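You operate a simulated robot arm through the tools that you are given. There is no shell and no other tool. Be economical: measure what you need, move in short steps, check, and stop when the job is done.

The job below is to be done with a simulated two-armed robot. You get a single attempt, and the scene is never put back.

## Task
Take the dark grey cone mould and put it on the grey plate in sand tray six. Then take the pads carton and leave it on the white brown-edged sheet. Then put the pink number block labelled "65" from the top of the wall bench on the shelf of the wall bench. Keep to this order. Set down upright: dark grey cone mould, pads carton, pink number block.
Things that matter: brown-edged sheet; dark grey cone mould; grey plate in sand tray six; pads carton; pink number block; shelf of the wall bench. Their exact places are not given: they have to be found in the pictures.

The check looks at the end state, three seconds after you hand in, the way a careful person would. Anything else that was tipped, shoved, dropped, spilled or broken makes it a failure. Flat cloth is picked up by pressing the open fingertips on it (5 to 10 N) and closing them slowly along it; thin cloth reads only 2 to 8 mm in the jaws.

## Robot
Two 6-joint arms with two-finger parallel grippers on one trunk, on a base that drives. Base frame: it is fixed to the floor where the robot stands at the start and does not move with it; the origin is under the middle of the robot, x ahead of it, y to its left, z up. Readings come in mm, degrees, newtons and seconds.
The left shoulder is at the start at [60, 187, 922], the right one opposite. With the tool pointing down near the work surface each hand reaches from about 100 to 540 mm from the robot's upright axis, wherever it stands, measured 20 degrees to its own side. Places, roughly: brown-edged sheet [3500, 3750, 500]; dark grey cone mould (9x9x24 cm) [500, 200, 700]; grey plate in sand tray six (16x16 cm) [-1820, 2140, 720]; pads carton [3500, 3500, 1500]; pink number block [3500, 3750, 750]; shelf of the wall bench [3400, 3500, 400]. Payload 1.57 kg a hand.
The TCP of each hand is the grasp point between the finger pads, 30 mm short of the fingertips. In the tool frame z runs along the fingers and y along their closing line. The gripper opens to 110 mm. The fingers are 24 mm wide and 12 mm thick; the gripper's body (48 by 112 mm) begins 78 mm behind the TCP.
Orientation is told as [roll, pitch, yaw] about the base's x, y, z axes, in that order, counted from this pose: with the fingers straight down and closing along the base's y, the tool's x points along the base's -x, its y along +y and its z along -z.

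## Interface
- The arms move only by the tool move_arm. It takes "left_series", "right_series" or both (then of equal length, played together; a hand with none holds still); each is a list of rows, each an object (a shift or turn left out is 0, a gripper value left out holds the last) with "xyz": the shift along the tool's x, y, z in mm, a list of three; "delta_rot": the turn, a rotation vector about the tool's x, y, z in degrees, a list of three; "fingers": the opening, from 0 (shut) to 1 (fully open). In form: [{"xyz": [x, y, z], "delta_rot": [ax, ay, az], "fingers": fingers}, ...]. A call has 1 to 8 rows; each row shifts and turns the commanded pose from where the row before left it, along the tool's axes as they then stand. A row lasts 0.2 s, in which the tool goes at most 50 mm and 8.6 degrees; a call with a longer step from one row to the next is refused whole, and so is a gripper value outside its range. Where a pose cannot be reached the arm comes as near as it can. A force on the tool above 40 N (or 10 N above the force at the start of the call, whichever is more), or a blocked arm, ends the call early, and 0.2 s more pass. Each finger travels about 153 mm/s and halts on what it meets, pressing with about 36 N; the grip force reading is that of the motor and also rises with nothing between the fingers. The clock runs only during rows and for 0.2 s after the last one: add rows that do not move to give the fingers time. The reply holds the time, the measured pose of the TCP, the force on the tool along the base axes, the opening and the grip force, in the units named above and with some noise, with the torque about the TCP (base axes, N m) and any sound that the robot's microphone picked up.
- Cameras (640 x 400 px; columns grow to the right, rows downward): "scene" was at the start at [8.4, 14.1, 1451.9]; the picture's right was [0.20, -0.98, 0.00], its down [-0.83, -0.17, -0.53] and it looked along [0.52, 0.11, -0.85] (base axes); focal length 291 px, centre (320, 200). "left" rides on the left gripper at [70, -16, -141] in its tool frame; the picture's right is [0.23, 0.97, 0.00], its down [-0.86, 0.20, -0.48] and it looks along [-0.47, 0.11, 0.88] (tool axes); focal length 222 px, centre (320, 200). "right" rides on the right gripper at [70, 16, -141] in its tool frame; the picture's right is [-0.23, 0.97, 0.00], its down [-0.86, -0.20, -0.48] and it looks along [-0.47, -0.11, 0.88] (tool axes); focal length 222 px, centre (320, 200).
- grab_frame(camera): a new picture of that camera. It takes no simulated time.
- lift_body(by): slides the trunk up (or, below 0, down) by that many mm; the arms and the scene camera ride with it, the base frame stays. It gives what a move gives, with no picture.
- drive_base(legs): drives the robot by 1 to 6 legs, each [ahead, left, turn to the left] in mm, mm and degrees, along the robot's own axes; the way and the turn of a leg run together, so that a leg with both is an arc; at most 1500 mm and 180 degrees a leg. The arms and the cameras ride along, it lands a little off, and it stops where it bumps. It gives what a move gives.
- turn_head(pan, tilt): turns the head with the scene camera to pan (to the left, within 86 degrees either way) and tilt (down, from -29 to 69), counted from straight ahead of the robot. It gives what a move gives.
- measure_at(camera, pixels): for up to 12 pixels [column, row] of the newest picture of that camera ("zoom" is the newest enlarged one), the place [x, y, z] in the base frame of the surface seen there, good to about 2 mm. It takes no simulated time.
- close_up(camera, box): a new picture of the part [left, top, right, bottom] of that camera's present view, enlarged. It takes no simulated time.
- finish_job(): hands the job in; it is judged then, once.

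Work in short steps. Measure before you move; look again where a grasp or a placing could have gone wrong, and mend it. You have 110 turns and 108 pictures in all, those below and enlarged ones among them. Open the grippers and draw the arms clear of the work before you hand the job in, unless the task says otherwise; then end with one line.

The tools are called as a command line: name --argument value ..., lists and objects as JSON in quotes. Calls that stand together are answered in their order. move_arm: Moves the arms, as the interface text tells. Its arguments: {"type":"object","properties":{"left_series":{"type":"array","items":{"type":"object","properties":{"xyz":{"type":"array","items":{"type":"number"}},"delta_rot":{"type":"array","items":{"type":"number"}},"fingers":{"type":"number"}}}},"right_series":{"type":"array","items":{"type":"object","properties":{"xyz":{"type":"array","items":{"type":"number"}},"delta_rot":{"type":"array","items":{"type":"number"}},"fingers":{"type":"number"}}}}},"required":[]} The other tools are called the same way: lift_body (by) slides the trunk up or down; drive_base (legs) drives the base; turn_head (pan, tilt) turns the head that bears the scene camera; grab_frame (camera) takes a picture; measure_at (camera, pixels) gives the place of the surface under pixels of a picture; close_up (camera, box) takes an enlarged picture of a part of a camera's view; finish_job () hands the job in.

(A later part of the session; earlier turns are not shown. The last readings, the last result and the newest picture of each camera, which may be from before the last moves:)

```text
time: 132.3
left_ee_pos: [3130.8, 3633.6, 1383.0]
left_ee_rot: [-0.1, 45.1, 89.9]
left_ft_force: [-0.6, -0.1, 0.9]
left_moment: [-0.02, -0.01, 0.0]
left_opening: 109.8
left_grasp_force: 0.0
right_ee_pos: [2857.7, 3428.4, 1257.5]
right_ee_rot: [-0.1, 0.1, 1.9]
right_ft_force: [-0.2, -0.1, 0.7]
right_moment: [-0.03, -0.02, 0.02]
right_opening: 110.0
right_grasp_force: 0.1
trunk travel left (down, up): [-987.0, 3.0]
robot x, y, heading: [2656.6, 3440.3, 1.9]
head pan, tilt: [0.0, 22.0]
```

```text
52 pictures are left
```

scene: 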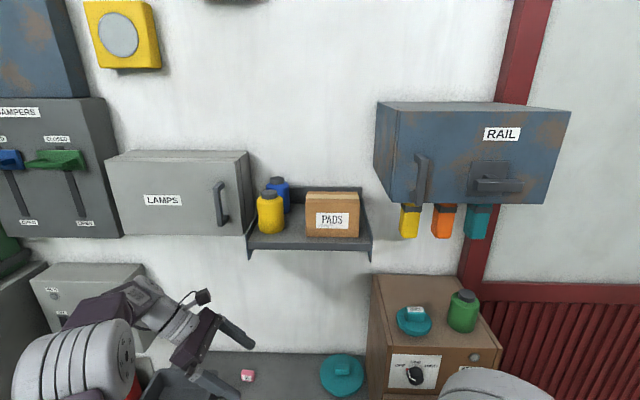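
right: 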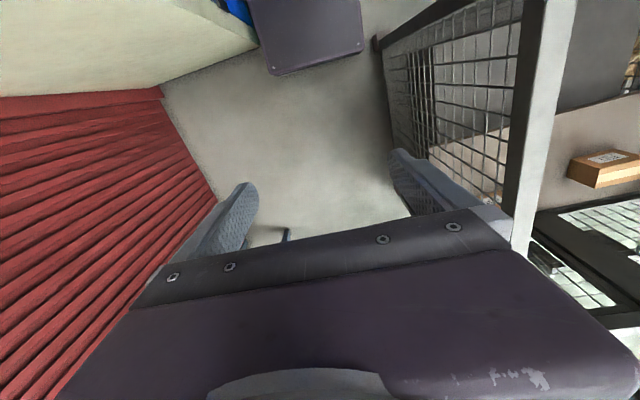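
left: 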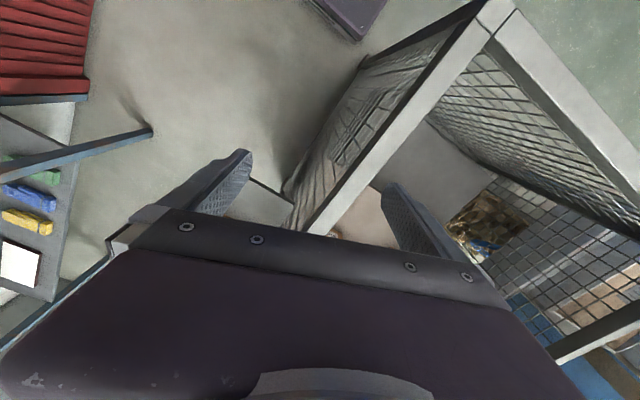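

The left hand now points right-down at 45°. I raise it 340 mm straight up.

move_arm --left_series '[{"xyz": [30, 0, -30]}, {"xyz": [30, 0, -30]}, {"xyz": [30, 0, -30]}, {"xyz": [30, 0, -30]}, {"xyz": [30, 0, -30]}, {"xyz": [30, 0, -30]}, {"xyz": [30, 0, -30]}, {"xyz": [30, 0, -30]}]'

grab_frame --camera "scene"

```text
time: 134.1
left_ee_pos: [3075.7, 3576.8, 1637.9]
left_ee_rot: [-0.3, 45.0, 90.0]
left_ft_force: [-0.3, 0.2, 0.0]
left_moment: [-0.02, 0.0, 0.02]
left_opening: 110.2
left_grasp_force: 0.1
left hand out of reach, approached as far as the arm can: row 5, 6, 7, 8
right_ee_pos: [2859.4, 3427.9, 1257.2]
right_ee_rot: [-0.1, 0.2, 2.0]
right_ft_force: [-0.3, 0.0, -0.6]
right_moment: [-0.03, 0.0, -0.01]
right_opening: 110.2
right_grasp_force: 0.0
trunk travel left (down, up): [-987.0, 3.0]
robot x, y, heading: [2658.3, 3439.8, 2.0]
head pan, tilt: [0.0, 22.0]
```

```text
51 pictures are left
```

scene: 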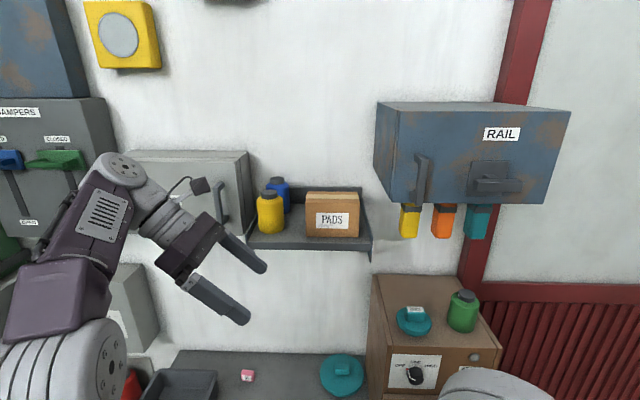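

Reach limit found (wrist about 593 mm from the shoulder). A 60° tilt and standing closer will do. I bring the hand back within reach and look down to see how close to the bench I may stand.

move_arm --left_series '[{"xyz": [-30, 0, 30], "delta_rot": [0, 7.5, 0]}, {"xyz": [-30, 0, 30], "delta_rot": [0, 7.5, 0]}, {}]'

turn_head --pan 0 --tilt 60

grab_frame --camera "scene"

```text
time: 134.9
left_ee_pos: [3077.1, 3572.5, 1551.4]
left_ee_rot: [-0.2, 60.0, 89.9]
left_ft_force: [0.1, 0.3, 0.2]
left_moment: [0.02, 0.03, 0.03]
left_opening: 110.2
left_grasp_force: 0.1
right_ee_pos: [2859.8, 3427.9, 1258.6]
right_ee_rot: [-0.1, 0.1, 1.9]
right_ft_force: [0.2, -0.1, 0.0]
right_moment: [-0.03, 0.01, 0.0]
right_opening: 109.8
right_grasp_force: 0.0
trunk travel left (down, up): [-987.0, 3.0]
robot x, y, heading: [2658.4, 3435.4, 1.9]
head pan, tilt: [0.0, 22.0]
```

```text
time: 135.9
left_ee_pos: [3077.7, 3573.1, 1552.3]
left_ee_rot: [-0.1, 60.0, 89.9]
left_ft_force: [0.2, -0.5, 0.0]
left_moment: [-0.04, -0.02, 0.0]
left_opening: 110.1
left_grasp_force: 0.0
right_ee_pos: [2859.1, 3429.1, 1257.4]
right_ee_rot: [-0.1, 0.1, 2.0]
right_ft_force: [0.1, -0.2, 0.4]
right_moment: [0.02, 0.01, -0.03]
right_opening: 110.0
right_grasp_force: 0.0
trunk travel left (down, up): [-987.0, 3.0]
robot x, y, heading: [2657.3, 3436.3, 2.0]
head pan, tilt: [0.0, 60.0]
```

```text
50 pictures are left
```

scene: 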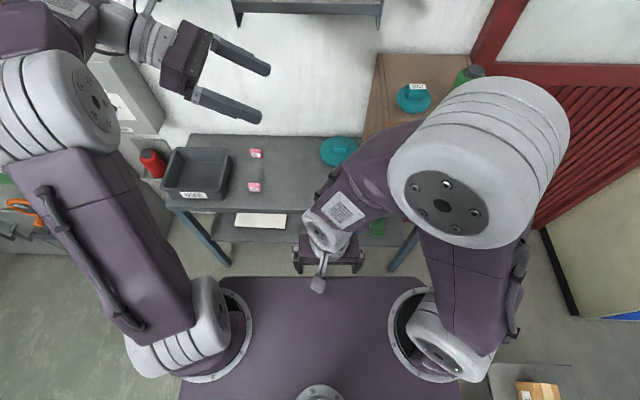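

measure_at --camera "scene" --pixels '[[250, 210], [250, 240], [260, 220], [237, 225], [285, 225], [256, 153], [254, 187], [225, 262], [395, 262], [195, 185], [338, 150], [280, 190]]'

close_up --camera "scene" --box '[140, 120, 400, 280]'

```text
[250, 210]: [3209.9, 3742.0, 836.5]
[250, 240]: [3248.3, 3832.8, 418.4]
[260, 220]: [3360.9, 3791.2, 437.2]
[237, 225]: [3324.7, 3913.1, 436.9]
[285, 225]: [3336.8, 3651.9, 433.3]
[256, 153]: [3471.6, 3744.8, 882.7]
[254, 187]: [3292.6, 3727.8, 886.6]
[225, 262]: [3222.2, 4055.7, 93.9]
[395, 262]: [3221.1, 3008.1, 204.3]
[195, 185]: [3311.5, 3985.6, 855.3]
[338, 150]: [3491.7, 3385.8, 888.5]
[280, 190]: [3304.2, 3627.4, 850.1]
```

```text
2.46 times, centred on (270, 200) of scene
```

zoom: 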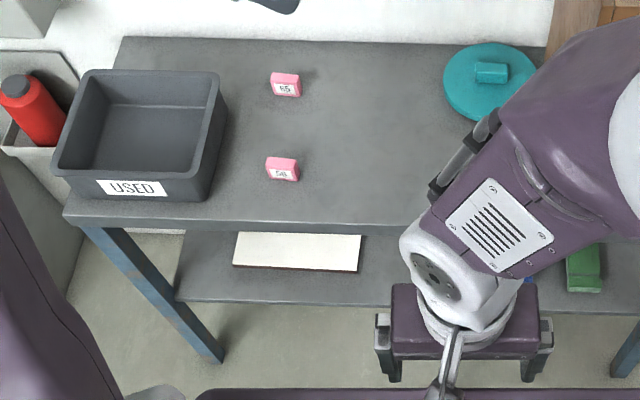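

The "65" block is the rear pink one at (3472,3745); bench top front x=3210, shelf front x≈3240, z≈433. I first draw the left hand in and up (world -130,-160,+140), then will drive up close.

move_arm --left_series '[{"xyz": [33.5, 21.7, 11.4]}, {"xyz": [33.5, 21.7, 11.4]}, {"xyz": [33.5, 21.7, 11.4]}, {"xyz": [33.5, 21.7, 11.4]}, {"xyz": [33.5, 21.7, 11.4]}, {"xyz": [33.5, 21.7, 11.4]}, {}]'

```text
time: 137.5
left_ee_pos: [2947.7, 3413.8, 1689.1]
left_ee_rot: [-0.1, 60.0, 90.0]
left_ft_force: [0.5, 0.7, -0.2]
left_moment: [0.01, 0.01, 0.02]
left_opening: 110.0
left_grasp_force: 0.0
right_ee_pos: [2859.1, 3426.8, 1257.1]
right_ee_rot: [-0.1, 0.1, 2.0]
right_ft_force: [-0.1, -0.6, -0.1]
right_moment: [-0.02, -0.01, 0.02]
right_opening: 110.1
right_grasp_force: 0.1
trunk travel left (down, up): [-987.0, 3.0]
robot x, y, heading: [2655.1, 3439.8, 1.9]
head pan, tilt: [0.0, 60.0]
```

Reached. I drive to about (2985, 3530).

drive_base --legs '[[200, 79, 0], [133, 0, 0]]'

turn_head --pan -10 --tilt 20

grab_frame --camera "scene"

```text
time: 140.1
left_ee_pos: [3273.3, 3499.5, 1689.5]
left_ee_rot: [-0.6, 60.1, 89.1]
left_ft_force: [-0.2, 0.4, 0.1]
left_moment: [0.01, -0.03, 0.04]
left_opening: 109.9
left_grasp_force: 0.1
right_ee_pos: [3187.5, 3516.4, 1257.6]
right_ee_rot: [-0.2, -0.1, 1.5]
right_ft_force: [-0.6, 0.5, 0.0]
right_moment: [0.0, -0.01, 0.03]
right_opening: 110.0
right_grasp_force: 0.1
trunk travel left (down, up): [-987.0, 3.0]
robot x, y, heading: [2989.7, 3525.6, 1.6]
head pan, tilt: [0.0, 60.0]
```

```text
time: 141.2
left_ee_pos: [3280.4, 3498.9, 1688.7]
left_ee_rot: [-0.2, 59.9, 89.5]
left_ft_force: [-0.2, -1.2, 0.0]
left_moment: [0.01, -0.01, -0.03]
left_opening: 109.8
left_grasp_force: 0.0
right_ee_pos: [3192.0, 3515.5, 1256.4]
right_ee_rot: [-0.2, 0.1, 1.5]
right_ft_force: [0.3, 0.4, 0.0]
right_moment: [-0.03, 0.0, 0.01]
right_opening: 109.9
right_grasp_force: 0.2
trunk travel left (down, up): [-987.0, 3.0]
robot x, y, heading: [2986.5, 3528.0, 1.3]
head pan, tilt: [-10.0, 20.0]
```

```text
48 pictures are left
```

scene: 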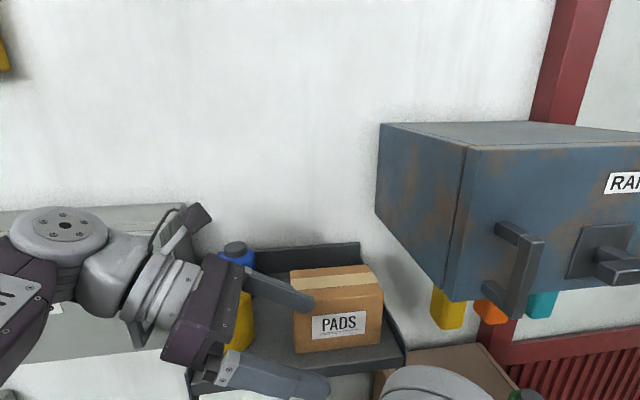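

The hand is left-front of the carton, above. I raise 11 mm and move 125 mm toward the wall so that the fingers straddle the carton above its top.

move_arm --left_series '[{"xyz": [10.4, 0, -6]}, {"xyz": [0, -41.5, 0]}, {"xyz": [0, -41.5, 0]}, {"xyz": [0, -41.5, 0]}, {}]'

grab_frame --camera "scene"

grab_frame --camera "left"

```text
time: 142.4
left_ee_pos: [3405.9, 3499.1, 1702.6]
left_ee_rot: [-0.1, 59.9, 89.5]
left_ft_force: [0.0, 1.5, -1.3]
left_moment: [0.05, -0.01, 0.01]
left_opening: 110.2
left_grasp_force: 0.1
right_ee_pos: [3191.3, 3515.1, 1257.2]
right_ee_rot: [-0.1, 0.1, 1.4]
right_ft_force: [0.0, -0.1, 0.4]
right_moment: [-0.01, -0.02, 0.0]
right_opening: 110.2
right_grasp_force: 0.1
trunk travel left (down, up): [-987.0, 3.0]
robot x, y, heading: [2989.3, 3527.5, 1.4]
head pan, tilt: [-10.0, 20.0]
```

```text
47 pictures are left
```

scene: 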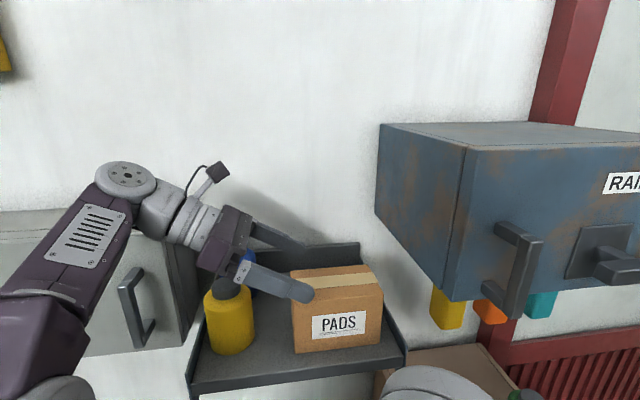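

```text
46 pictures are left
```

left: 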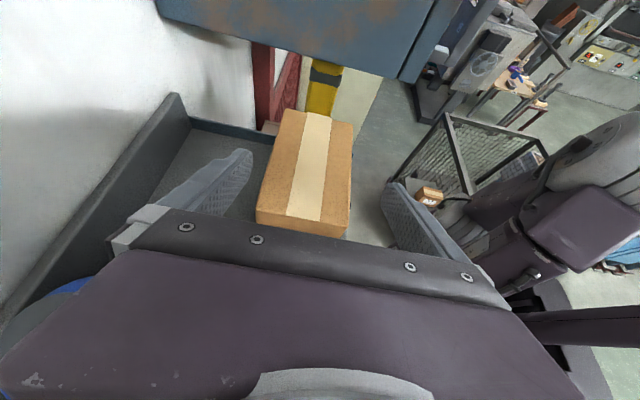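

The fingers straddle the carton (tape visible centred between them). I move in along the tool by 82 mm with an 18 mm downward trim.

move_arm --left_series '[{"xyz": [-4.5, 0, 20.5]}, {"xyz": [-4.5, 0, 20.5]}, {"xyz": [-4.5, 0, 20.5]}, {"xyz": [-4.4, 0, 20.5]}, {}]'

close_up --camera "scene" --box '[160, 150, 420, 390]'

```text
time: 143.6
left_ee_pos: [3405.5, 3437.4, 1644.1]
left_ee_rot: [-0.2, 59.9, 89.4]
left_ft_force: [0.1, 0.7, 0.7]
left_moment: [0.02, -0.01, 0.01]
left_opening: 110.3
left_grasp_force: 0.0
right_ee_pos: [3190.9, 3515.6, 1257.9]
right_ee_rot: [-0.1, 0.1, 1.5]
right_ft_force: [0.2, 0.2, 1.0]
right_moment: [0.02, -0.03, -0.04]
right_opening: 110.0
right_grasp_force: 0.1
trunk travel left (down, up): [-987.0, 3.0]
robot x, y, heading: [2990.6, 3526.9, 1.6]
head pan, tilt: [-10.0, 20.0]
```

```text
1.67 times, centred on (290, 270) of scene
```

zoom: 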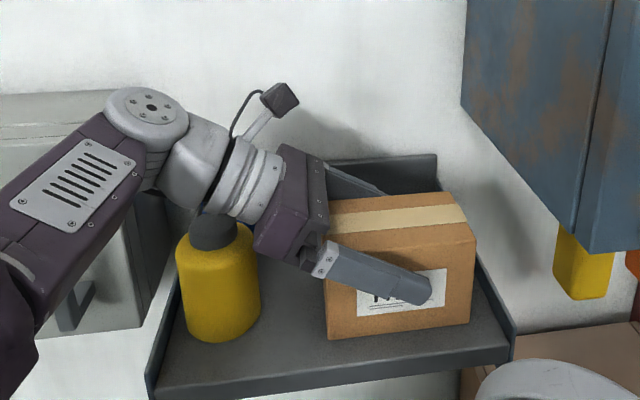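

No contact. I close gently on the carton.

move_arm --left_series '[{"fingers": 0.8}, {"fingers": 0.72}, {"fingers": 0.66}, {"fingers": 0.6}, {"fingers": 0.5}, {"fingers": 0.4}, {}]'

```text
time: 145.2
left_ee_pos: [3404.0, 3438.9, 1644.6]
left_ee_rot: [-0.2, 60.0, 89.3]
left_ft_force: [1.0, 0.8, -0.3]
left_moment: [-0.11, 0.02, -0.04]
left_opening: 84.8
left_grasp_force: 35.6
right_ee_pos: [3190.9, 3516.4, 1256.2]
right_ee_rot: [-0.1, 0.1, 1.6]
right_ft_force: [1.0, 0.0, 0.6]
right_moment: [-0.03, 0.01, 0.0]
right_opening: 110.1
right_grasp_force: 0.0
trunk travel left (down, up): [-987.0, 3.0]
robot x, y, heading: [2987.5, 3530.9, 1.5]
head pan, tilt: [-10.0, 20.0]
```

Gripped at 84.8 mm. I lift 40 mm straight up and check.

move_arm --left_series '[{"xyz": [8.7, 0, -5], "fingers": 0}, {"xyz": [8.7, 0, -5]}, {"xyz": [17.3, 0, -10]}, {}]'

close_up --camera "scene" --box '[160, 150, 420, 390]'

```text
time: 146.2
left_ee_pos: [3405.1, 3438.9, 1685.0]
left_ee_rot: [-0.1, 59.9, 89.5]
left_ft_force: [0.9, 0.0, -3.1]
left_moment: [0.03, -0.01, -0.01]
left_opening: 84.8
left_grasp_force: 36.4
right_ee_pos: [3191.9, 3515.1, 1256.6]
right_ee_rot: [0.0, 0.1, 1.5]
right_ft_force: [0.8, -0.5, 0.6]
right_moment: [-0.01, 0.02, -0.03]
right_opening: 110.2
right_grasp_force: 0.0
trunk travel left (down, up): [-987.0, 3.0]
robot x, y, heading: [2987.1, 3527.5, 1.6]
head pan, tilt: [-10.0, 20.0]
```

```text
1.67 times, centred on (290, 270) of scene
```

zoom: 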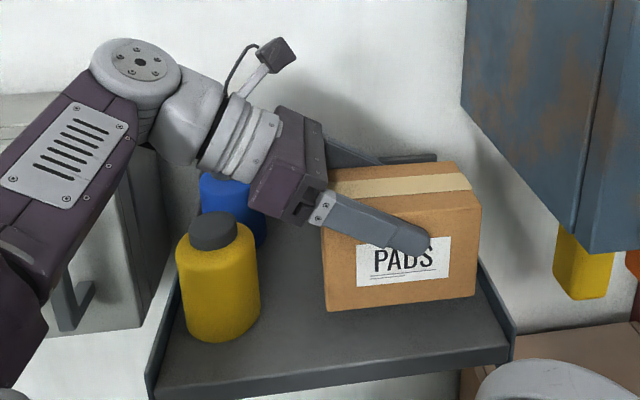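

The carton hangs level (3 N). I back straight off 400 mm and lower the trunk by 760 mm to see under the bench top.

drive_base --legs '[[-400, 0, 0]]'

lift_body --by -400

lift_body --by -360

turn_head --pan 15 --tilt 38

grab_frame --camera "scene"

```text
time: 148.7
left_ee_pos: [3009.6, 3427.9, 1683.4]
left_ee_rot: [0.2, 59.9, 89.7]
left_ft_force: [-0.1, 0.3, -3.3]
left_moment: [0.04, 0.01, -0.05]
left_opening: 84.9
left_grasp_force: 36.0
right_ee_pos: [2797.9, 3504.8, 1256.0]
right_ee_rot: [0.0, 0.4, 1.6]
right_ft_force: [0.0, -0.1, -0.4]
right_moment: [-0.04, 0.04, 0.01]
right_opening: 110.0
right_grasp_force: 0.0
trunk travel left (down, up): [-987.0, 3.0]
robot x, y, heading: [2591.9, 3514.9, 1.9]
head pan, tilt: [-10.0, 20.0]
```

```text
time: 152.5
left_ee_pos: [3006.6, 3428.6, 1284.7]
left_ee_rot: [-0.1, 59.9, 89.4]
left_ft_force: [-0.6, 0.1, -2.4]
left_moment: [0.02, 0.01, 0.0]
left_opening: 84.7
left_grasp_force: 36.0
right_ee_pos: [2794.0, 3504.7, 857.2]
right_ee_rot: [-0.1, 0.1, 1.6]
right_ft_force: [0.2, 0.0, 0.1]
right_moment: [0.0, 0.01, 0.01]
right_opening: 110.0
right_grasp_force: 0.2
trunk travel left (down, up): [-587.0, 403.0]
robot x, y, heading: [2588.1, 3516.6, 1.6]
head pan, tilt: [-10.0, 20.0]
```

```text
time: 156.0
left_ee_pos: [3005.7, 3427.6, 923.8]
left_ee_rot: [-0.2, 59.9, 89.5]
left_ft_force: [-0.5, 0.1, -2.8]
left_moment: [-0.04, 0.01, 0.0]
left_opening: 84.7
left_grasp_force: 36.1
right_ee_pos: [2793.4, 3504.7, 496.8]
right_ee_rot: [-0.1, 0.1, 1.6]
right_ft_force: [-0.6, -0.6, 0.1]
right_moment: [0.01, -0.02, -0.01]
right_opening: 110.2
right_grasp_force: 0.1
trunk travel left (down, up): [-227.0, 763.0]
robot x, y, heading: [2590.9, 3517.8, 1.5]
head pan, tilt: [-10.0, 20.0]
```

```text
time: 156.9
left_ee_pos: [3006.4, 3429.4, 924.1]
left_ee_rot: [-0.1, 59.8, 89.4]
left_ft_force: [0.3, 0.5, -3.3]
left_moment: [0.03, 0.02, -0.01]
left_opening: 84.8
left_grasp_force: 35.7
right_ee_pos: [2794.4, 3504.6, 497.4]
right_ee_rot: [-0.1, 0.1, 1.7]
right_ft_force: [0.1, -0.3, -0.1]
right_moment: [-0.01, -0.03, 0.02]
right_opening: 110.0
right_grasp_force: 0.2
trunk travel left (down, up): [-227.0, 763.0]
robot x, y, heading: [2591.0, 3518.4, 1.6]
head pan, tilt: [15.0, 38.0]
```

```text
43 pictures are left
```

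scene: 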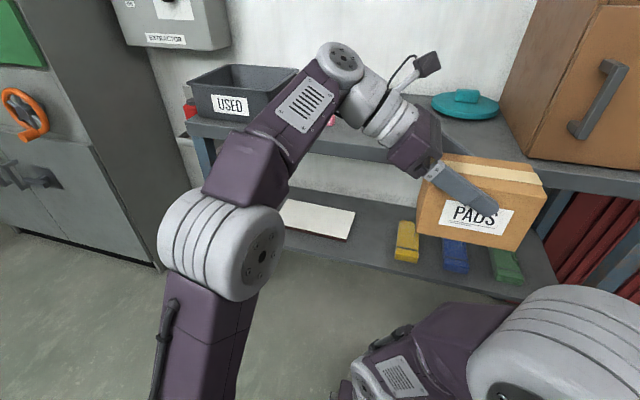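

The sheet is at (318,218), shelf tools at (405–505,250). I measure sheet edges, tools and the top's underside.

measure_at --camera "scene" --pixels '[[354, 214], [346, 238], [290, 203], [286, 224], [320, 216], [345, 150], [230, 140], [408, 225], [400, 258], [210, 165], [300, 185], [345, 195]]'

close_up --camera "scene" --box '[180, 100, 440, 290]'

```text
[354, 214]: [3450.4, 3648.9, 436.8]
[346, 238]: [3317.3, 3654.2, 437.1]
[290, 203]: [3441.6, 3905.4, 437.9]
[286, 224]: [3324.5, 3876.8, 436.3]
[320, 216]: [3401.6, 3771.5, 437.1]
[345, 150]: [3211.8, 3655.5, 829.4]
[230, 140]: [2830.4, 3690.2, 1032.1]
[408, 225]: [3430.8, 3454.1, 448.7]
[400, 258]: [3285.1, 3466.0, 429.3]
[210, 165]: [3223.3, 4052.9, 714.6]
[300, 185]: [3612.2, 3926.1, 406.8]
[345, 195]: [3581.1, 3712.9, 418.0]
```

```text
2.11 times, centred on (310, 195) of scene
```

zoom: 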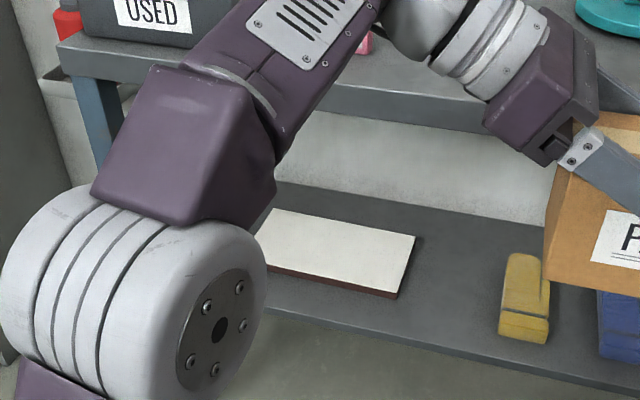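

The board spans x 3317–3450, y 3650–3910, z 437. Target TCP about (3384, 3741, 522). I back 110 mm, lower the trunk 150, then shift the hand left, down and ahead.

drive_base --legs '[[-110, 0, 0]]'

lift_body --by -150

move_arm --left_series '[{"xyz": [-35.4, -13.5, -15.6]}, {"xyz": [-35.4, -13.5, -15.6]}, {"xyz": [-35.4, -13.5, -15.6]}, {"xyz": [-35.4, -13.5, -15.6]}, {"xyz": [-35.4, -13.5, -15.6]}, {}]'

move_arm --left_series '[{"xyz": [-35.4, -13.5, -15.6]}, {"xyz": [-35.4, -13.5, -15.6]}, {"xyz": [-35.4, -13.5, -15.6]}, {"xyz": [-35.4, -13.5, -15.6]}, {"xyz": [-35.4, -13.5, -15.6]}, {}]'

turn_head --pan 25 --tilt 30

grab_frame --camera "scene"

```text
time: 158.1
left_ee_pos: [2896.6, 3425.9, 924.4]
left_ee_rot: [-0.3, 60.0, 89.6]
left_ft_force: [-0.4, 0.0, -2.6]
left_moment: [0.02, -0.01, -0.03]
left_opening: 84.6
left_grasp_force: 36.1
right_ee_pos: [2682.8, 3502.8, 497.3]
right_ee_rot: [0.0, 0.0, 1.7]
right_ft_force: [0.2, -0.1, -0.1]
right_moment: [-0.02, -0.04, 0.02]
right_opening: 110.1
right_grasp_force: 0.0
trunk travel left (down, up): [-227.0, 763.0]
robot x, y, heading: [2480.1, 3515.9, 1.6]
head pan, tilt: [15.0, 38.0]
```

```text
time: 159.8
left_ee_pos: [2897.2, 3425.6, 774.1]
left_ee_rot: [-0.1, 59.9, 89.7]
left_ft_force: [0.4, -0.2, -3.2]
left_moment: [0.02, 0.01, -0.01]
left_opening: 84.8
left_grasp_force: 36.3
right_ee_pos: [2684.0, 3502.0, 346.5]
right_ee_rot: [-0.1, 0.2, 1.8]
right_ft_force: [0.5, -0.5, 0.4]
right_moment: [-0.06, -0.01, 0.02]
right_opening: 109.8
right_grasp_force: 0.1
trunk travel left (down, up): [-77.0, 913.0]
robot x, y, heading: [2483.0, 3513.9, 1.5]
head pan, tilt: [15.0, 38.0]
```

```text
time: 161.2
left_ee_pos: [2965.9, 3582.8, 659.7]
left_ee_rot: [-0.1, 60.1, 89.6]
left_ft_force: [0.1, 1.1, -2.6]
left_moment: [0.02, -0.02, -0.02]
left_opening: 84.8
left_grasp_force: 35.6
right_ee_pos: [2684.1, 3502.8, 347.7]
right_ee_rot: [0.0, 0.2, 1.7]
right_ft_force: [0.4, 0.2, 0.2]
right_moment: [0.0, 0.03, -0.03]
right_opening: 110.0
right_grasp_force: 0.2
trunk travel left (down, up): [-77.0, 913.0]
robot x, y, heading: [2479.4, 3514.1, 1.6]
head pan, tilt: [15.0, 38.0]
```

```text
time: 162.6
left_ee_pos: [3006.7, 3729.1, 538.4]
left_ee_rot: [-0.1, 60.1, 89.7]
left_ft_force: [-0.2, 0.0, -2.5]
left_moment: [-0.02, 0.0, 0.0]
left_opening: 84.7
left_grasp_force: 35.9
left hand out of reach, approached as far as the arm can: row 4, 5
right_ee_pos: [2683.7, 3503.0, 346.9]
right_ee_rot: [-0.2, 0.1, 1.7]
right_ft_force: [0.5, -0.2, -0.3]
right_moment: [-0.01, -0.04, -0.02]
right_opening: 110.2
right_grasp_force: 0.0
trunk travel left (down, up): [-77.0, 913.0]
robot x, y, heading: [2479.9, 3514.4, 1.7]
head pan, tilt: [15.0, 38.0]
```

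```text
time: 163.4
left_ee_pos: [3007.1, 3729.7, 538.4]
left_ee_rot: [-0.1, 60.0, 89.6]
left_ft_force: [0.3, 0.0, -2.4]
left_moment: [0.05, 0.01, 0.04]
left_opening: 85.0
left_grasp_force: 36.3
right_ee_pos: [2683.9, 3502.5, 347.3]
right_ee_rot: [-0.1, 0.0, 1.7]
right_ft_force: [0.3, 0.2, -0.1]
right_moment: [0.0, -0.01, 0.01]
right_opening: 109.9
right_grasp_force: 0.1
trunk travel left (down, up): [-77.0, 913.0]
robot x, y, heading: [2478.5, 3519.5, 1.9]
head pan, tilt: [25.0, 30.0]
```

```text
41 pictures are left
```

scene: 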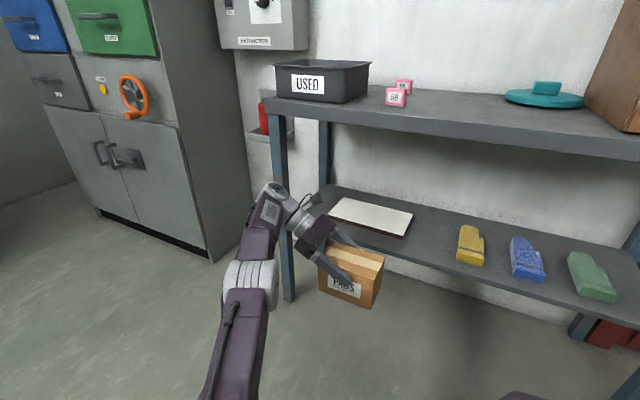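

The carton is in front of the bench, level. Before entering I measure the wrist's left extent against the left leg.

close_up --camera "scene" --box '[210, 130, 420, 320]'

measure_at --camera "zoom" --pixels '[[170, 185], [195, 170], [150, 230], [210, 150], [240, 285], [335, 130], [130, 330], [320, 195], [220, 195], [600, 300], [450, 340], [470, 480]]'

```text
2.11 times, centred on (315, 225) of scene
```

zoom: 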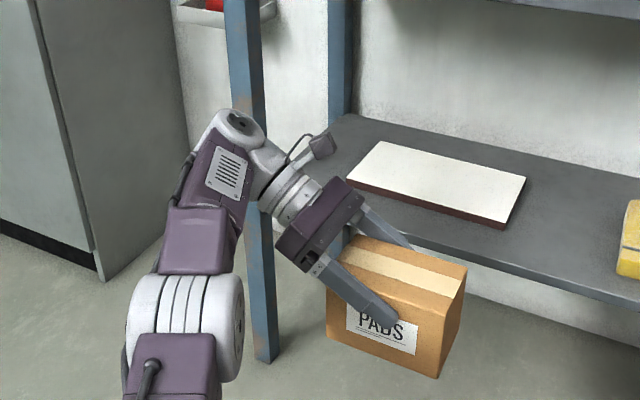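

```text
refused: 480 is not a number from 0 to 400
```

measure_at --camera "zoom" --pixels '[[205, 130], [240, 115], [225, 150], [180, 180], [245, 60], [262, 60], [262, 250], [340, 185], [455, 370], [335, 340], [520, 190], [375, 150]]'

```text
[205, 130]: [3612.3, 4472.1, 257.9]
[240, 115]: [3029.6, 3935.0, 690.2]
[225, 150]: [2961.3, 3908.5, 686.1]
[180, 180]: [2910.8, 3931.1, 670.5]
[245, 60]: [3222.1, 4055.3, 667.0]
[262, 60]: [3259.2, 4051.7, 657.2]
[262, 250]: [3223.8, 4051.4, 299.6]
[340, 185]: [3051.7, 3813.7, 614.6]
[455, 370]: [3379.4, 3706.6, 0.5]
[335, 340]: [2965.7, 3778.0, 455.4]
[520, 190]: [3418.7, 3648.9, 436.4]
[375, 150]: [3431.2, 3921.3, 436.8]
```

Leg's inner face is at y≈4050 and the wrist reaches only ≈3980, so it clears. I raise the trunk 15 mm and drive ahead 377 mm.

lift_body --by 15

drive_base --legs '[[250, 0, 0], [127, 0, 0]]'

grab_frame --camera "scene"

```text
time: 164.0
left_ee_pos: [3007.9, 3729.4, 554.1]
left_ee_rot: [-0.1, 60.0, 89.7]
left_ft_force: [-0.1, 0.4, -3.0]
left_moment: [0.06, 0.01, 0.0]
left_opening: 84.8
left_grasp_force: 35.5
right_ee_pos: [2684.3, 3502.6, 362.0]
right_ee_rot: [0.0, 0.1, 1.6]
right_ft_force: [-1.2, 0.0, -0.2]
right_moment: [-0.01, -0.04, -0.01]
right_opening: 110.0
right_grasp_force: 0.0
trunk travel left (down, up): [-92.0, 898.0]
robot x, y, heading: [2480.5, 3517.1, 1.9]
head pan, tilt: [25.0, 30.0]
```

```text
time: 166.7
left_ee_pos: [3382.9, 3742.8, 553.3]
left_ee_rot: [-0.1, 60.0, 89.9]
left_ft_force: [-0.7, -0.1, -3.1]
left_moment: [0.04, 0.0, 0.03]
left_opening: 84.7
left_grasp_force: 36.2
right_ee_pos: [3060.9, 3514.3, 363.0]
right_ee_rot: [0.0, 0.1, 1.9]
right_ft_force: [0.6, -0.3, 0.7]
right_moment: [0.02, -0.03, -0.01]
right_opening: 109.8
right_grasp_force: 0.0
trunk travel left (down, up): [-92.0, 898.0]
robot x, y, heading: [2863.0, 3528.6, 2.0]
head pan, tilt: [25.0, 30.0]
```

```text
39 pictures are left
```

scene: 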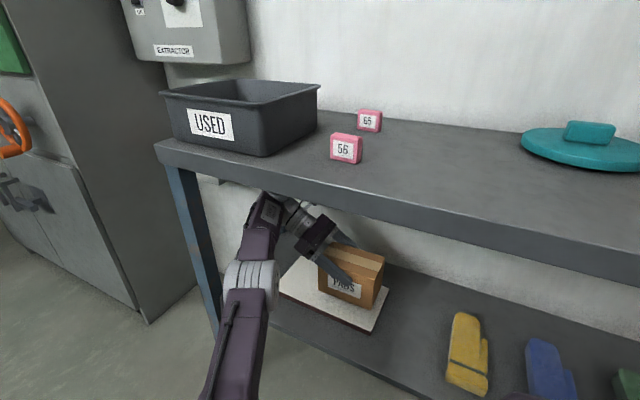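

The carton is over the board. I lower by the trunk 27 mm, then creep with the arm.

lift_body --by -27

move_arm --left_series '[{"xyz": [-1.3, 0, 0.75]}, {"xyz": [-1.3, 0, 0.75]}, {}]'

close_up --camera "scene" --box '[250, 180, 420, 340]'

```text
time: 167.4
left_ee_pos: [3384.1, 3742.7, 526.4]
left_ee_rot: [-0.1, 59.9, 89.8]
left_ft_force: [0.5, -0.4, -3.0]
left_moment: [0.05, -0.04, 0.0]
left_opening: 85.2
left_grasp_force: 36.0
right_ee_pos: [3061.4, 3514.4, 334.7]
right_ee_rot: [-0.1, 0.1, 1.9]
right_ft_force: [-0.6, 0.8, -0.2]
right_moment: [0.0, 0.0, 0.01]
right_opening: 109.9
right_grasp_force: 0.1
trunk travel left (down, up): [-65.0, 925.0]
robot x, y, heading: [2861.2, 3527.4, 1.8]
head pan, tilt: [25.0, 30.0]
```

```text
time: 168.2
left_ee_pos: [3383.6, 3743.0, 525.2]
left_ee_rot: [-0.1, 60.0, 89.9]
left_ft_force: [0.5, -0.1, -2.5]
left_moment: [0.04, 0.0, 0.05]
left_opening: 84.8
left_grasp_force: 36.1
right_ee_pos: [3062.2, 3514.2, 335.3]
right_ee_rot: [-0.1, 0.0, 2.0]
right_ft_force: [0.4, 0.5, 0.6]
right_moment: [0.01, 0.02, -0.02]
right_opening: 110.0
right_grasp_force: 0.1
trunk travel left (down, up): [-65.0, 925.0]
robot x, y, heading: [2858.8, 3523.2, 1.6]
head pan, tilt: [25.0, 30.0]
```

```text
2.50 times, centred on (335, 260) of scene
```

zoom: 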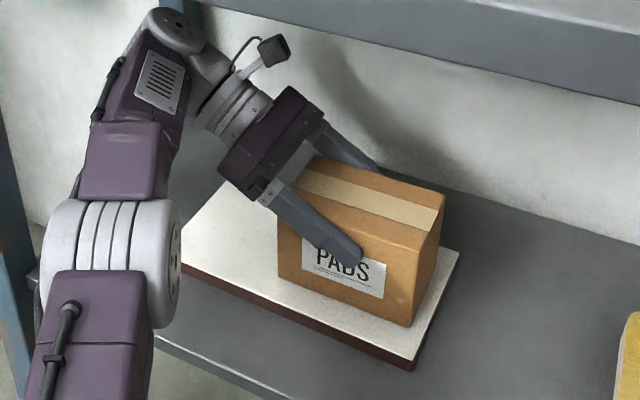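

Still hanging (-2.5 N). I creep down in ~1 mm steps.

move_arm --left_series '[{"xyz": [-0.9, 0, 0.5]}, {"xyz": [-0.9, 0, 0.5]}, {}]'

move_arm --left_series '[{"xyz": [-0.9, 0, 0.5]}, {"xyz": [-0.4, 0, 0.25]}, {}]'

```text
time: 169.0
left_ee_pos: [3383.0, 3742.6, 522.7]
left_ee_rot: [-0.1, 59.9, 89.8]
left_ft_force: [-0.5, 0.9, -2.4]
left_moment: [0.02, 0.0, 0.01]
left_opening: 85.1
left_grasp_force: 35.8
right_ee_pos: [3061.5, 3514.2, 334.0]
right_ee_rot: [-0.1, 0.0, 1.9]
right_ft_force: [0.7, 0.4, -0.2]
right_moment: [0.01, 0.01, 0.02]
right_opening: 110.2
right_grasp_force: 0.2
trunk travel left (down, up): [-65.0, 925.0]
robot x, y, heading: [2858.3, 3527.9, 2.2]
head pan, tilt: [25.0, 30.0]
```

```text
time: 169.8
left_ee_pos: [3383.2, 3741.8, 521.2]
left_ee_rot: [-0.5, 60.0, 89.7]
left_ft_force: [0.9, 2.8, 8.3]
left_moment: [-0.28, 0.38, -0.09]
left_opening: 84.8
left_grasp_force: 36.3
right_ee_pos: [3061.8, 3514.2, 335.6]
right_ee_rot: [0.0, 0.1, 1.9]
right_ft_force: [-0.6, 0.4, 0.2]
right_moment: [-0.02, 0.0, 0.03]
right_opening: 109.8
right_grasp_force: 0.0
trunk travel left (down, up): [-65.0, 925.0]
robot x, y, heading: [2858.1, 3526.1, 1.9]
head pan, tilt: [25.0, 30.0]
```

Contact (+8 N). I open the fingers in steps, then raise the trunk 62 mm (underside of the top is well above) to clear the carton.

move_arm --left_series '[{"fingers": 0.78}, {"fingers": 0.82}, {"fingers": 0.9}, {"fingers": 1}, {}]'

lift_body --by 62

close_up --camera "scene" --box '[230, 160, 420, 340]'

```text
time: 171.0
left_ee_pos: [3383.5, 3741.9, 520.9]
left_ee_rot: [-0.2, 59.9, 89.8]
left_ft_force: [0.3, 0.3, 1.5]
left_moment: [0.01, 0.0, -0.03]
left_opening: 110.1
left_grasp_force: 0.1
right_ee_pos: [3061.6, 3515.8, 335.1]
right_ee_rot: [-0.1, 0.1, 1.8]
right_ft_force: [-0.2, 0.6, 0.1]
right_moment: [-0.01, -0.02, 0.0]
right_opening: 110.1
right_grasp_force: 0.1
trunk travel left (down, up): [-65.0, 925.0]
robot x, y, heading: [2860.3, 3525.6, 1.8]
head pan, tilt: [25.0, 30.0]
```

```text
time: 172.0
left_ee_pos: [3384.1, 3742.1, 582.1]
left_ee_rot: [-0.1, 59.9, 89.9]
left_ft_force: [0.1, -0.2, -0.8]
left_moment: [0.01, 0.0, 0.01]
left_opening: 110.0
left_grasp_force: 0.1
right_ee_pos: [3060.2, 3514.0, 397.4]
right_ee_rot: [-0.1, 0.2, 1.9]
right_ft_force: [-0.5, -0.9, -0.2]
right_moment: [-0.01, -0.02, 0.01]
right_opening: 110.0
right_grasp_force: 0.1
trunk travel left (down, up): [-127.0, 863.0]
robot x, y, heading: [2859.7, 3527.7, 1.8]
head pan, tilt: [25.0, 30.0]
```

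```text
2.22 times, centred on (325, 250) of scene
```

zoom: 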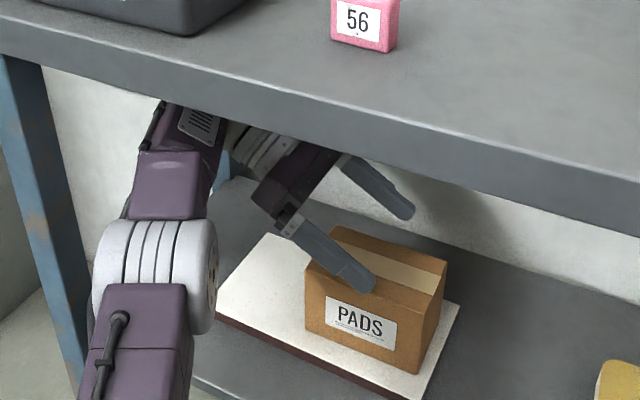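

The PADS carton stands upright on the board. I back straight out 430 mm and raise the trunk 420 mm, then view the number blocks.

drive_base --legs '[[-430, 0, 0]]'

lift_body --by 420

turn_head --pan 14 --tilt 35

grab_frame --camera "scene"

```text
time: 174.7
left_ee_pos: [2951.2, 3729.0, 583.3]
left_ee_rot: [-0.2, 59.9, 89.9]
left_ft_force: [-0.3, 0.3, 0.8]
left_moment: [-0.02, 0.0, 0.01]
left_opening: 109.8
left_grasp_force: 0.0
right_ee_pos: [2629.6, 3500.8, 396.5]
right_ee_rot: [-0.1, 0.2, 2.1]
right_ft_force: [0.9, 0.5, 0.0]
right_moment: [0.05, 0.03, -0.01]
right_opening: 110.0
right_grasp_force: 0.0
trunk travel left (down, up): [-127.0, 863.0]
robot x, y, heading: [2425.7, 3511.1, 2.0]
head pan, tilt: [25.0, 30.0]
```

```text
refused: 420 is not a number from -400 to 400
```

```text
time: 175.4
left_ee_pos: [2951.0, 3728.7, 583.6]
left_ee_rot: [-0.2, 59.9, 89.9]
left_ft_force: [-0.1, 0.8, -0.3]
left_moment: [0.03, -0.01, 0.0]
left_opening: 109.9
left_grasp_force: 0.1
right_ee_pos: [2628.7, 3500.8, 397.2]
right_ee_rot: [-0.1, 0.1, 2.0]
right_ft_force: [0.0, 0.2, -0.8]
right_moment: [0.0, -0.04, -0.02]
right_opening: 110.0
right_grasp_force: 0.1
trunk travel left (down, up): [-127.0, 863.0]
robot x, y, heading: [2430.3, 3510.6, 2.2]
head pan, tilt: [14.0, 35.0]
```

```text
36 pictures are left
```

scene: 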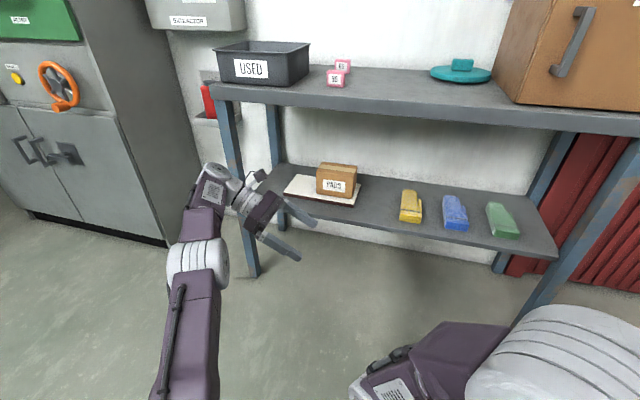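

The carton is on the board, other things untouched. I raise the trunk 390 mm and turn the left hand by 90° yaw (about vertical) so it points toward the wall, camera on top.

lift_body --by 390

move_arm --left_series '[{"delta_rot": [7.1, 0, -4.1]}, {"delta_rot": [7.1, 0, -4.1]}, {"delta_rot": [7.1, 0, -4.1]}, {"delta_rot": [7.1, 0, -4.1]}, {"delta_rot": [7.1, 0, -4.1]}, {"delta_rot": [7.1, 0, -4.1]}, {"delta_rot": [7.1, 0, -4.1]}, {}]'

move_arm --left_series '[{"delta_rot": [7.1, 0, -4.1]}, {"delta_rot": [7.1, 0, -4.1]}, {"delta_rot": [7.1, 0, -4.1]}, {"delta_rot": [7.1, 0, -4.1]}, {"delta_rot": [0, -7.5, 0]}, {"delta_rot": [0, -7.5, 0]}, {}]'

grab_frame --camera "scene"

```text
time: 179.1
left_ee_pos: [2952.3, 3729.0, 973.1]
left_ee_rot: [-0.2, 59.9, 90.0]
left_ft_force: [0.4, 0.7, 0.1]
left_moment: [0.02, -0.02, -0.01]
left_opening: 109.9
left_grasp_force: 0.0
right_ee_pos: [2628.9, 3500.8, 786.6]
right_ee_rot: [-0.1, 0.1, 1.9]
right_ft_force: [-0.2, -1.0, 0.8]
right_moment: [-0.04, 0.0, -0.01]
right_opening: 110.1
right_grasp_force: 0.1
trunk travel left (down, up): [-517.0, 473.0]
robot x, y, heading: [2427.3, 3509.7, 2.0]
head pan, tilt: [14.0, 35.0]
```

```text
time: 180.9
left_ee_pos: [2950.7, 3730.1, 972.6]
left_ee_rot: [-0.1, 60.0, 147.5]
left_ft_force: [-1.0, -0.9, -0.1]
left_moment: [0.02, 0.03, -0.05]
left_opening: 110.1
left_grasp_force: 0.0
right_ee_pos: [2629.2, 3500.1, 787.0]
right_ee_rot: [-0.2, 0.1, 1.9]
right_ft_force: [-0.2, -0.6, 0.3]
right_moment: [-0.01, -0.03, -0.03]
right_opening: 109.9
right_grasp_force: 0.1
trunk travel left (down, up): [-517.0, 473.0]
robot x, y, heading: [2430.2, 3513.6, 1.8]
head pan, tilt: [14.0, 35.0]
```

```text
time: 182.5
left_ee_pos: [2953.3, 3719.8, 975.0]
left_ee_rot: [2.0, 51.4, -179.9]
left_ft_force: [0.2, -0.1, 0.9]
left_moment: [-0.01, -0.02, 0.02]
left_opening: 110.3
left_grasp_force: 0.0
left hand out of reach, approached as far as the arm can: row 6
right_ee_pos: [2628.2, 3501.9, 786.7]
right_ee_rot: [-0.1, 0.1, 2.0]
right_ft_force: [0.3, 0.9, 0.2]
right_moment: [-0.01, 0.02, -0.02]
right_opening: 110.2
right_grasp_force: 0.1
trunk travel left (down, up): [-517.0, 473.0]
robot x, y, heading: [2428.0, 3510.1, 2.2]
head pan, tilt: [14.0, 35.0]
```

```text
35 pictures are left
```

scene: 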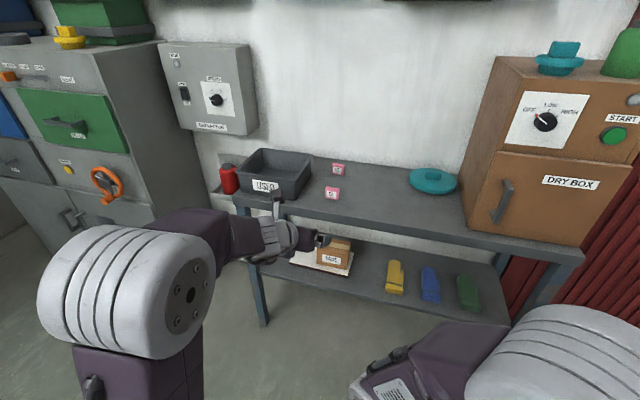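

The hand points to the wall at about 50° from vertical (limit there). I go back to 60° for a clean pose and measure the two blocks.

move_arm --left_series '[{"delta_rot": [0, 7.5, 0]}, {}]'

close_up --camera "scene" --box '[290, 150, 390, 212]'

measure_at --camera "zoom" --pixels '[[265, 130], [310, 100], [275, 95], [348, 95], [275, 125], [345, 125], [280, 260], [235, 290], [312, 290], [240, 245], [310, 160], [315, 245]]'

```text
time: 183.1
left_ee_pos: [2951.9, 3720.2, 974.1]
left_ee_rot: [1.7, 51.1, -179.8]
left_ft_force: [0.6, -0.7, -0.5]
left_moment: [0.01, -0.02, -0.02]
left_opening: 110.2
left_grasp_force: 0.0
left hand out of reach, approached as far as the arm can: row 1
right_ee_pos: [2628.9, 3500.3, 786.4]
right_ee_rot: [-0.1, 0.2, 2.0]
right_ft_force: [0.1, 0.6, -0.2]
right_moment: [0.03, -0.01, 0.01]
right_opening: 110.1
right_grasp_force: 0.0
trunk travel left (down, up): [-517.0, 473.0]
robot x, y, heading: [2425.1, 3513.3, 1.8]
head pan, tilt: [14.0, 35.0]
```

```text
6.40 times, centred on (340, 181) of scene
```

zoom: 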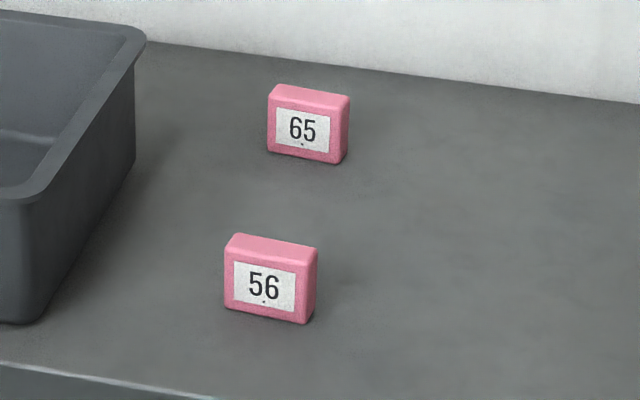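

```text
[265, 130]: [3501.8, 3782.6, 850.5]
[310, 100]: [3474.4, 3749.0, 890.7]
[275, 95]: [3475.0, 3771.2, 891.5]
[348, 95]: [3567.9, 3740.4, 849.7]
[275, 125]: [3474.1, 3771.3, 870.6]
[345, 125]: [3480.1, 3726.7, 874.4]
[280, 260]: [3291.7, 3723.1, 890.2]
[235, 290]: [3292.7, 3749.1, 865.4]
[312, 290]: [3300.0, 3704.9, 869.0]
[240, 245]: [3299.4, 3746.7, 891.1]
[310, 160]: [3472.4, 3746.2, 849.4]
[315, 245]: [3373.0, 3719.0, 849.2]
```

Block 65: y 3724–3774, front x 3473, z 850–893; block 56 stands 150 mm in front. I retract the hand 60 mm and test whether the 60° tilt becomes reachable.

move_arm --left_series '[{"xyz": [-18.9, 0, -23.3]}, {"xyz": [-18.9, 0, -23.3]}, {"delta_rot": [0, 4, 0]}, {}]'

grab_frame --camera "left"

```text
time: 184.1
left_ee_pos: [2891.3, 3722.4, 971.7]
left_ee_rot: [0.0, 56.6, -179.7]
left_ft_force: [-0.2, 0.0, 0.6]
left_moment: [0.02, 0.03, 0.01]
left_opening: 110.1
left_grasp_force: 0.0
right_ee_pos: [2629.2, 3500.5, 787.4]
right_ee_rot: [-0.1, 0.1, 2.0]
right_ft_force: [-0.1, -0.7, 0.4]
right_moment: [-0.01, 0.04, 0.01]
right_opening: 110.0
right_grasp_force: 0.1
trunk travel left (down, up): [-517.0, 473.0]
robot x, y, heading: [2427.6, 3511.0, 1.9]
head pan, tilt: [14.0, 35.0]
```

```text
33 pictures are left
```

left: 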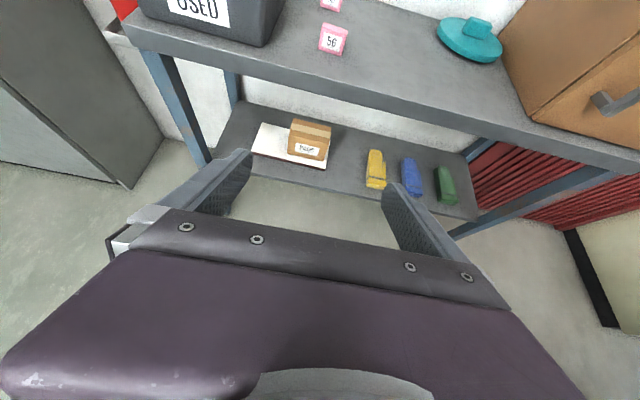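

The pose is good (pitch 56.6°). The right hand must be raised before I approach; I lift it 240 mm and measure the grey tray's right edge meanwhile.

move_arm --right_series '[{"xyz": [0, 0, -40]}, {"xyz": [0, 0, -40]}, {"xyz": [0, 0, -40]}, {"xyz": [0, 0, -40]}, {"xyz": [0, 0, -40]}, {"xyz": [0, 0, -40]}, {}]'

measure_at --camera "zoom" --pixels '[[140, 40], [130, 150], [133, 60], [80, 100], [50, 180], [30, 310]]'

```text
time: 185.7
left_ee_pos: [2892.4, 3720.6, 970.5]
left_ee_rot: [0.0, 56.6, -179.8]
left_ft_force: [1.0, -0.3, -0.2]
left_moment: [0.01, 0.0, -0.01]
left_opening: 110.1
left_grasp_force: 0.0
right_ee_pos: [2628.6, 3503.1, 1026.0]
right_ee_rot: [-0.2, 0.1, 2.0]
right_ft_force: [0.3, 0.2, 0.7]
right_moment: [0.0, 0.06, 0.02]
right_opening: 110.1
right_grasp_force: 0.1
trunk travel left (down, up): [-517.0, 473.0]
robot x, y, heading: [2424.1, 3511.3, 2.0]
head pan, tilt: [14.0, 35.0]
```

```text
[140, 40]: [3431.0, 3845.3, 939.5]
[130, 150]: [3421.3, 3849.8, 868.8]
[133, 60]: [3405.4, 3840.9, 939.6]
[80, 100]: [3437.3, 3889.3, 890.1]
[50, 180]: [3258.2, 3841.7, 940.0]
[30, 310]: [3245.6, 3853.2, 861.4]
```

Tray rim is at y≥3838, fine. I narrow the fingers to ~82 mm and drive ahead 555 mm.

move_arm --left_series '[{"fingers": 0.75}, {}]'

drive_base --legs '[[400, 9, 0], [155, 0, 0]]'

grab_frame --camera "left"

grab_frame --camera "scene"

```text
time: 186.3
left_ee_pos: [2891.9, 3722.2, 972.1]
left_ee_rot: [0.0, 56.4, -179.8]
left_ft_force: [0.8, 0.1, 0.0]
left_moment: [0.01, 0.01, 0.04]
left_opening: 82.4
left_grasp_force: 0.1
right_ee_pos: [2629.5, 3503.4, 1026.1]
right_ee_rot: [-0.1, 0.1, 2.0]
right_ft_force: [-0.5, -0.5, 0.0]
right_moment: [-0.01, 0.0, 0.02]
right_opening: 110.3
right_grasp_force: 0.0
trunk travel left (down, up): [-517.0, 473.0]
robot x, y, heading: [2426.4, 3512.2, 2.1]
head pan, tilt: [14.0, 35.0]
```

```text
time: 189.8
left_ee_pos: [3457.8, 3739.3, 971.6]
left_ee_rot: [0.0, 56.5, 179.4]
left_ft_force: [-0.9, 0.1, 0.0]
left_moment: [-0.03, 0.0, 0.0]
left_opening: 82.6
left_grasp_force: 0.1
right_ee_pos: [3191.7, 3523.8, 1025.4]
right_ee_rot: [-0.2, 0.1, 1.3]
right_ft_force: [0.4, -0.5, 0.6]
right_moment: [-0.03, 0.04, -0.02]
right_opening: 110.0
right_grasp_force: 0.0
trunk travel left (down, up): [-517.0, 473.0]
robot x, y, heading: [2987.1, 3531.3, 1.4]
head pan, tilt: [14.0, 35.0]
```

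```text
32 pictures are left
```

left: 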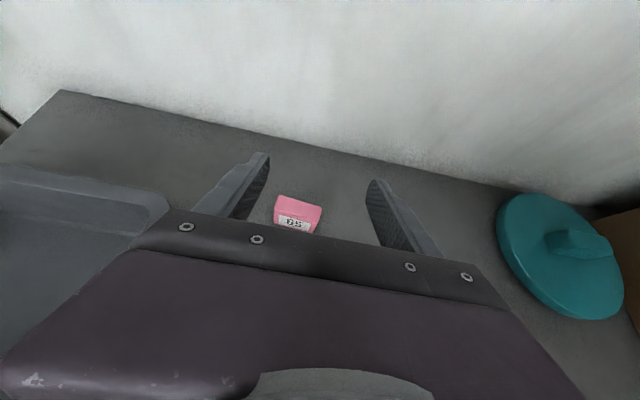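

```text
31 pictures are left
```

scene: 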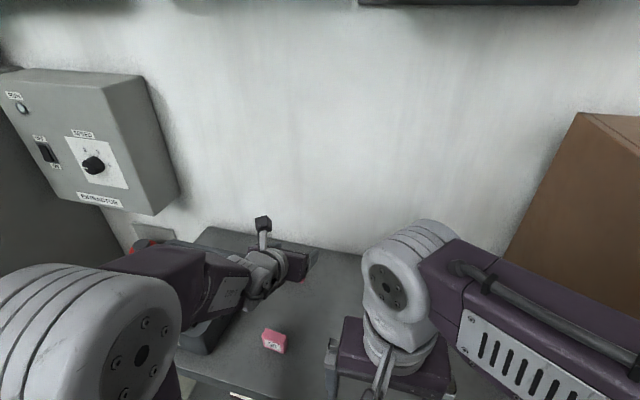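

The 65 block is at (297,213) in the hand picture. I measure its extents there.

measure_at --camera "left" --pixels '[[280, 200], [318, 207], [275, 218], [312, 228], [297, 208], [295, 222]]'

close_up --camera "left" --box '[240, 150, 400, 250]'

```text
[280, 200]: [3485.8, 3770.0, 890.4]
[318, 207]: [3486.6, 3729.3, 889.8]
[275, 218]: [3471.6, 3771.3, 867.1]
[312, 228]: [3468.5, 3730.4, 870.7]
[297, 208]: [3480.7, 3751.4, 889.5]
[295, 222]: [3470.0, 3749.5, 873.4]
```

```text
4.00 times, centred on (320, 200) of left
```

zoom: 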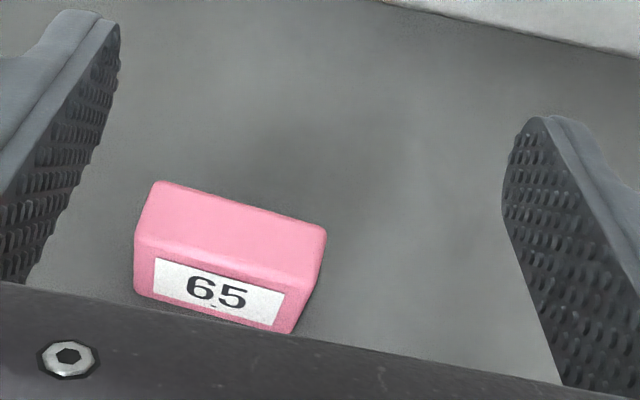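

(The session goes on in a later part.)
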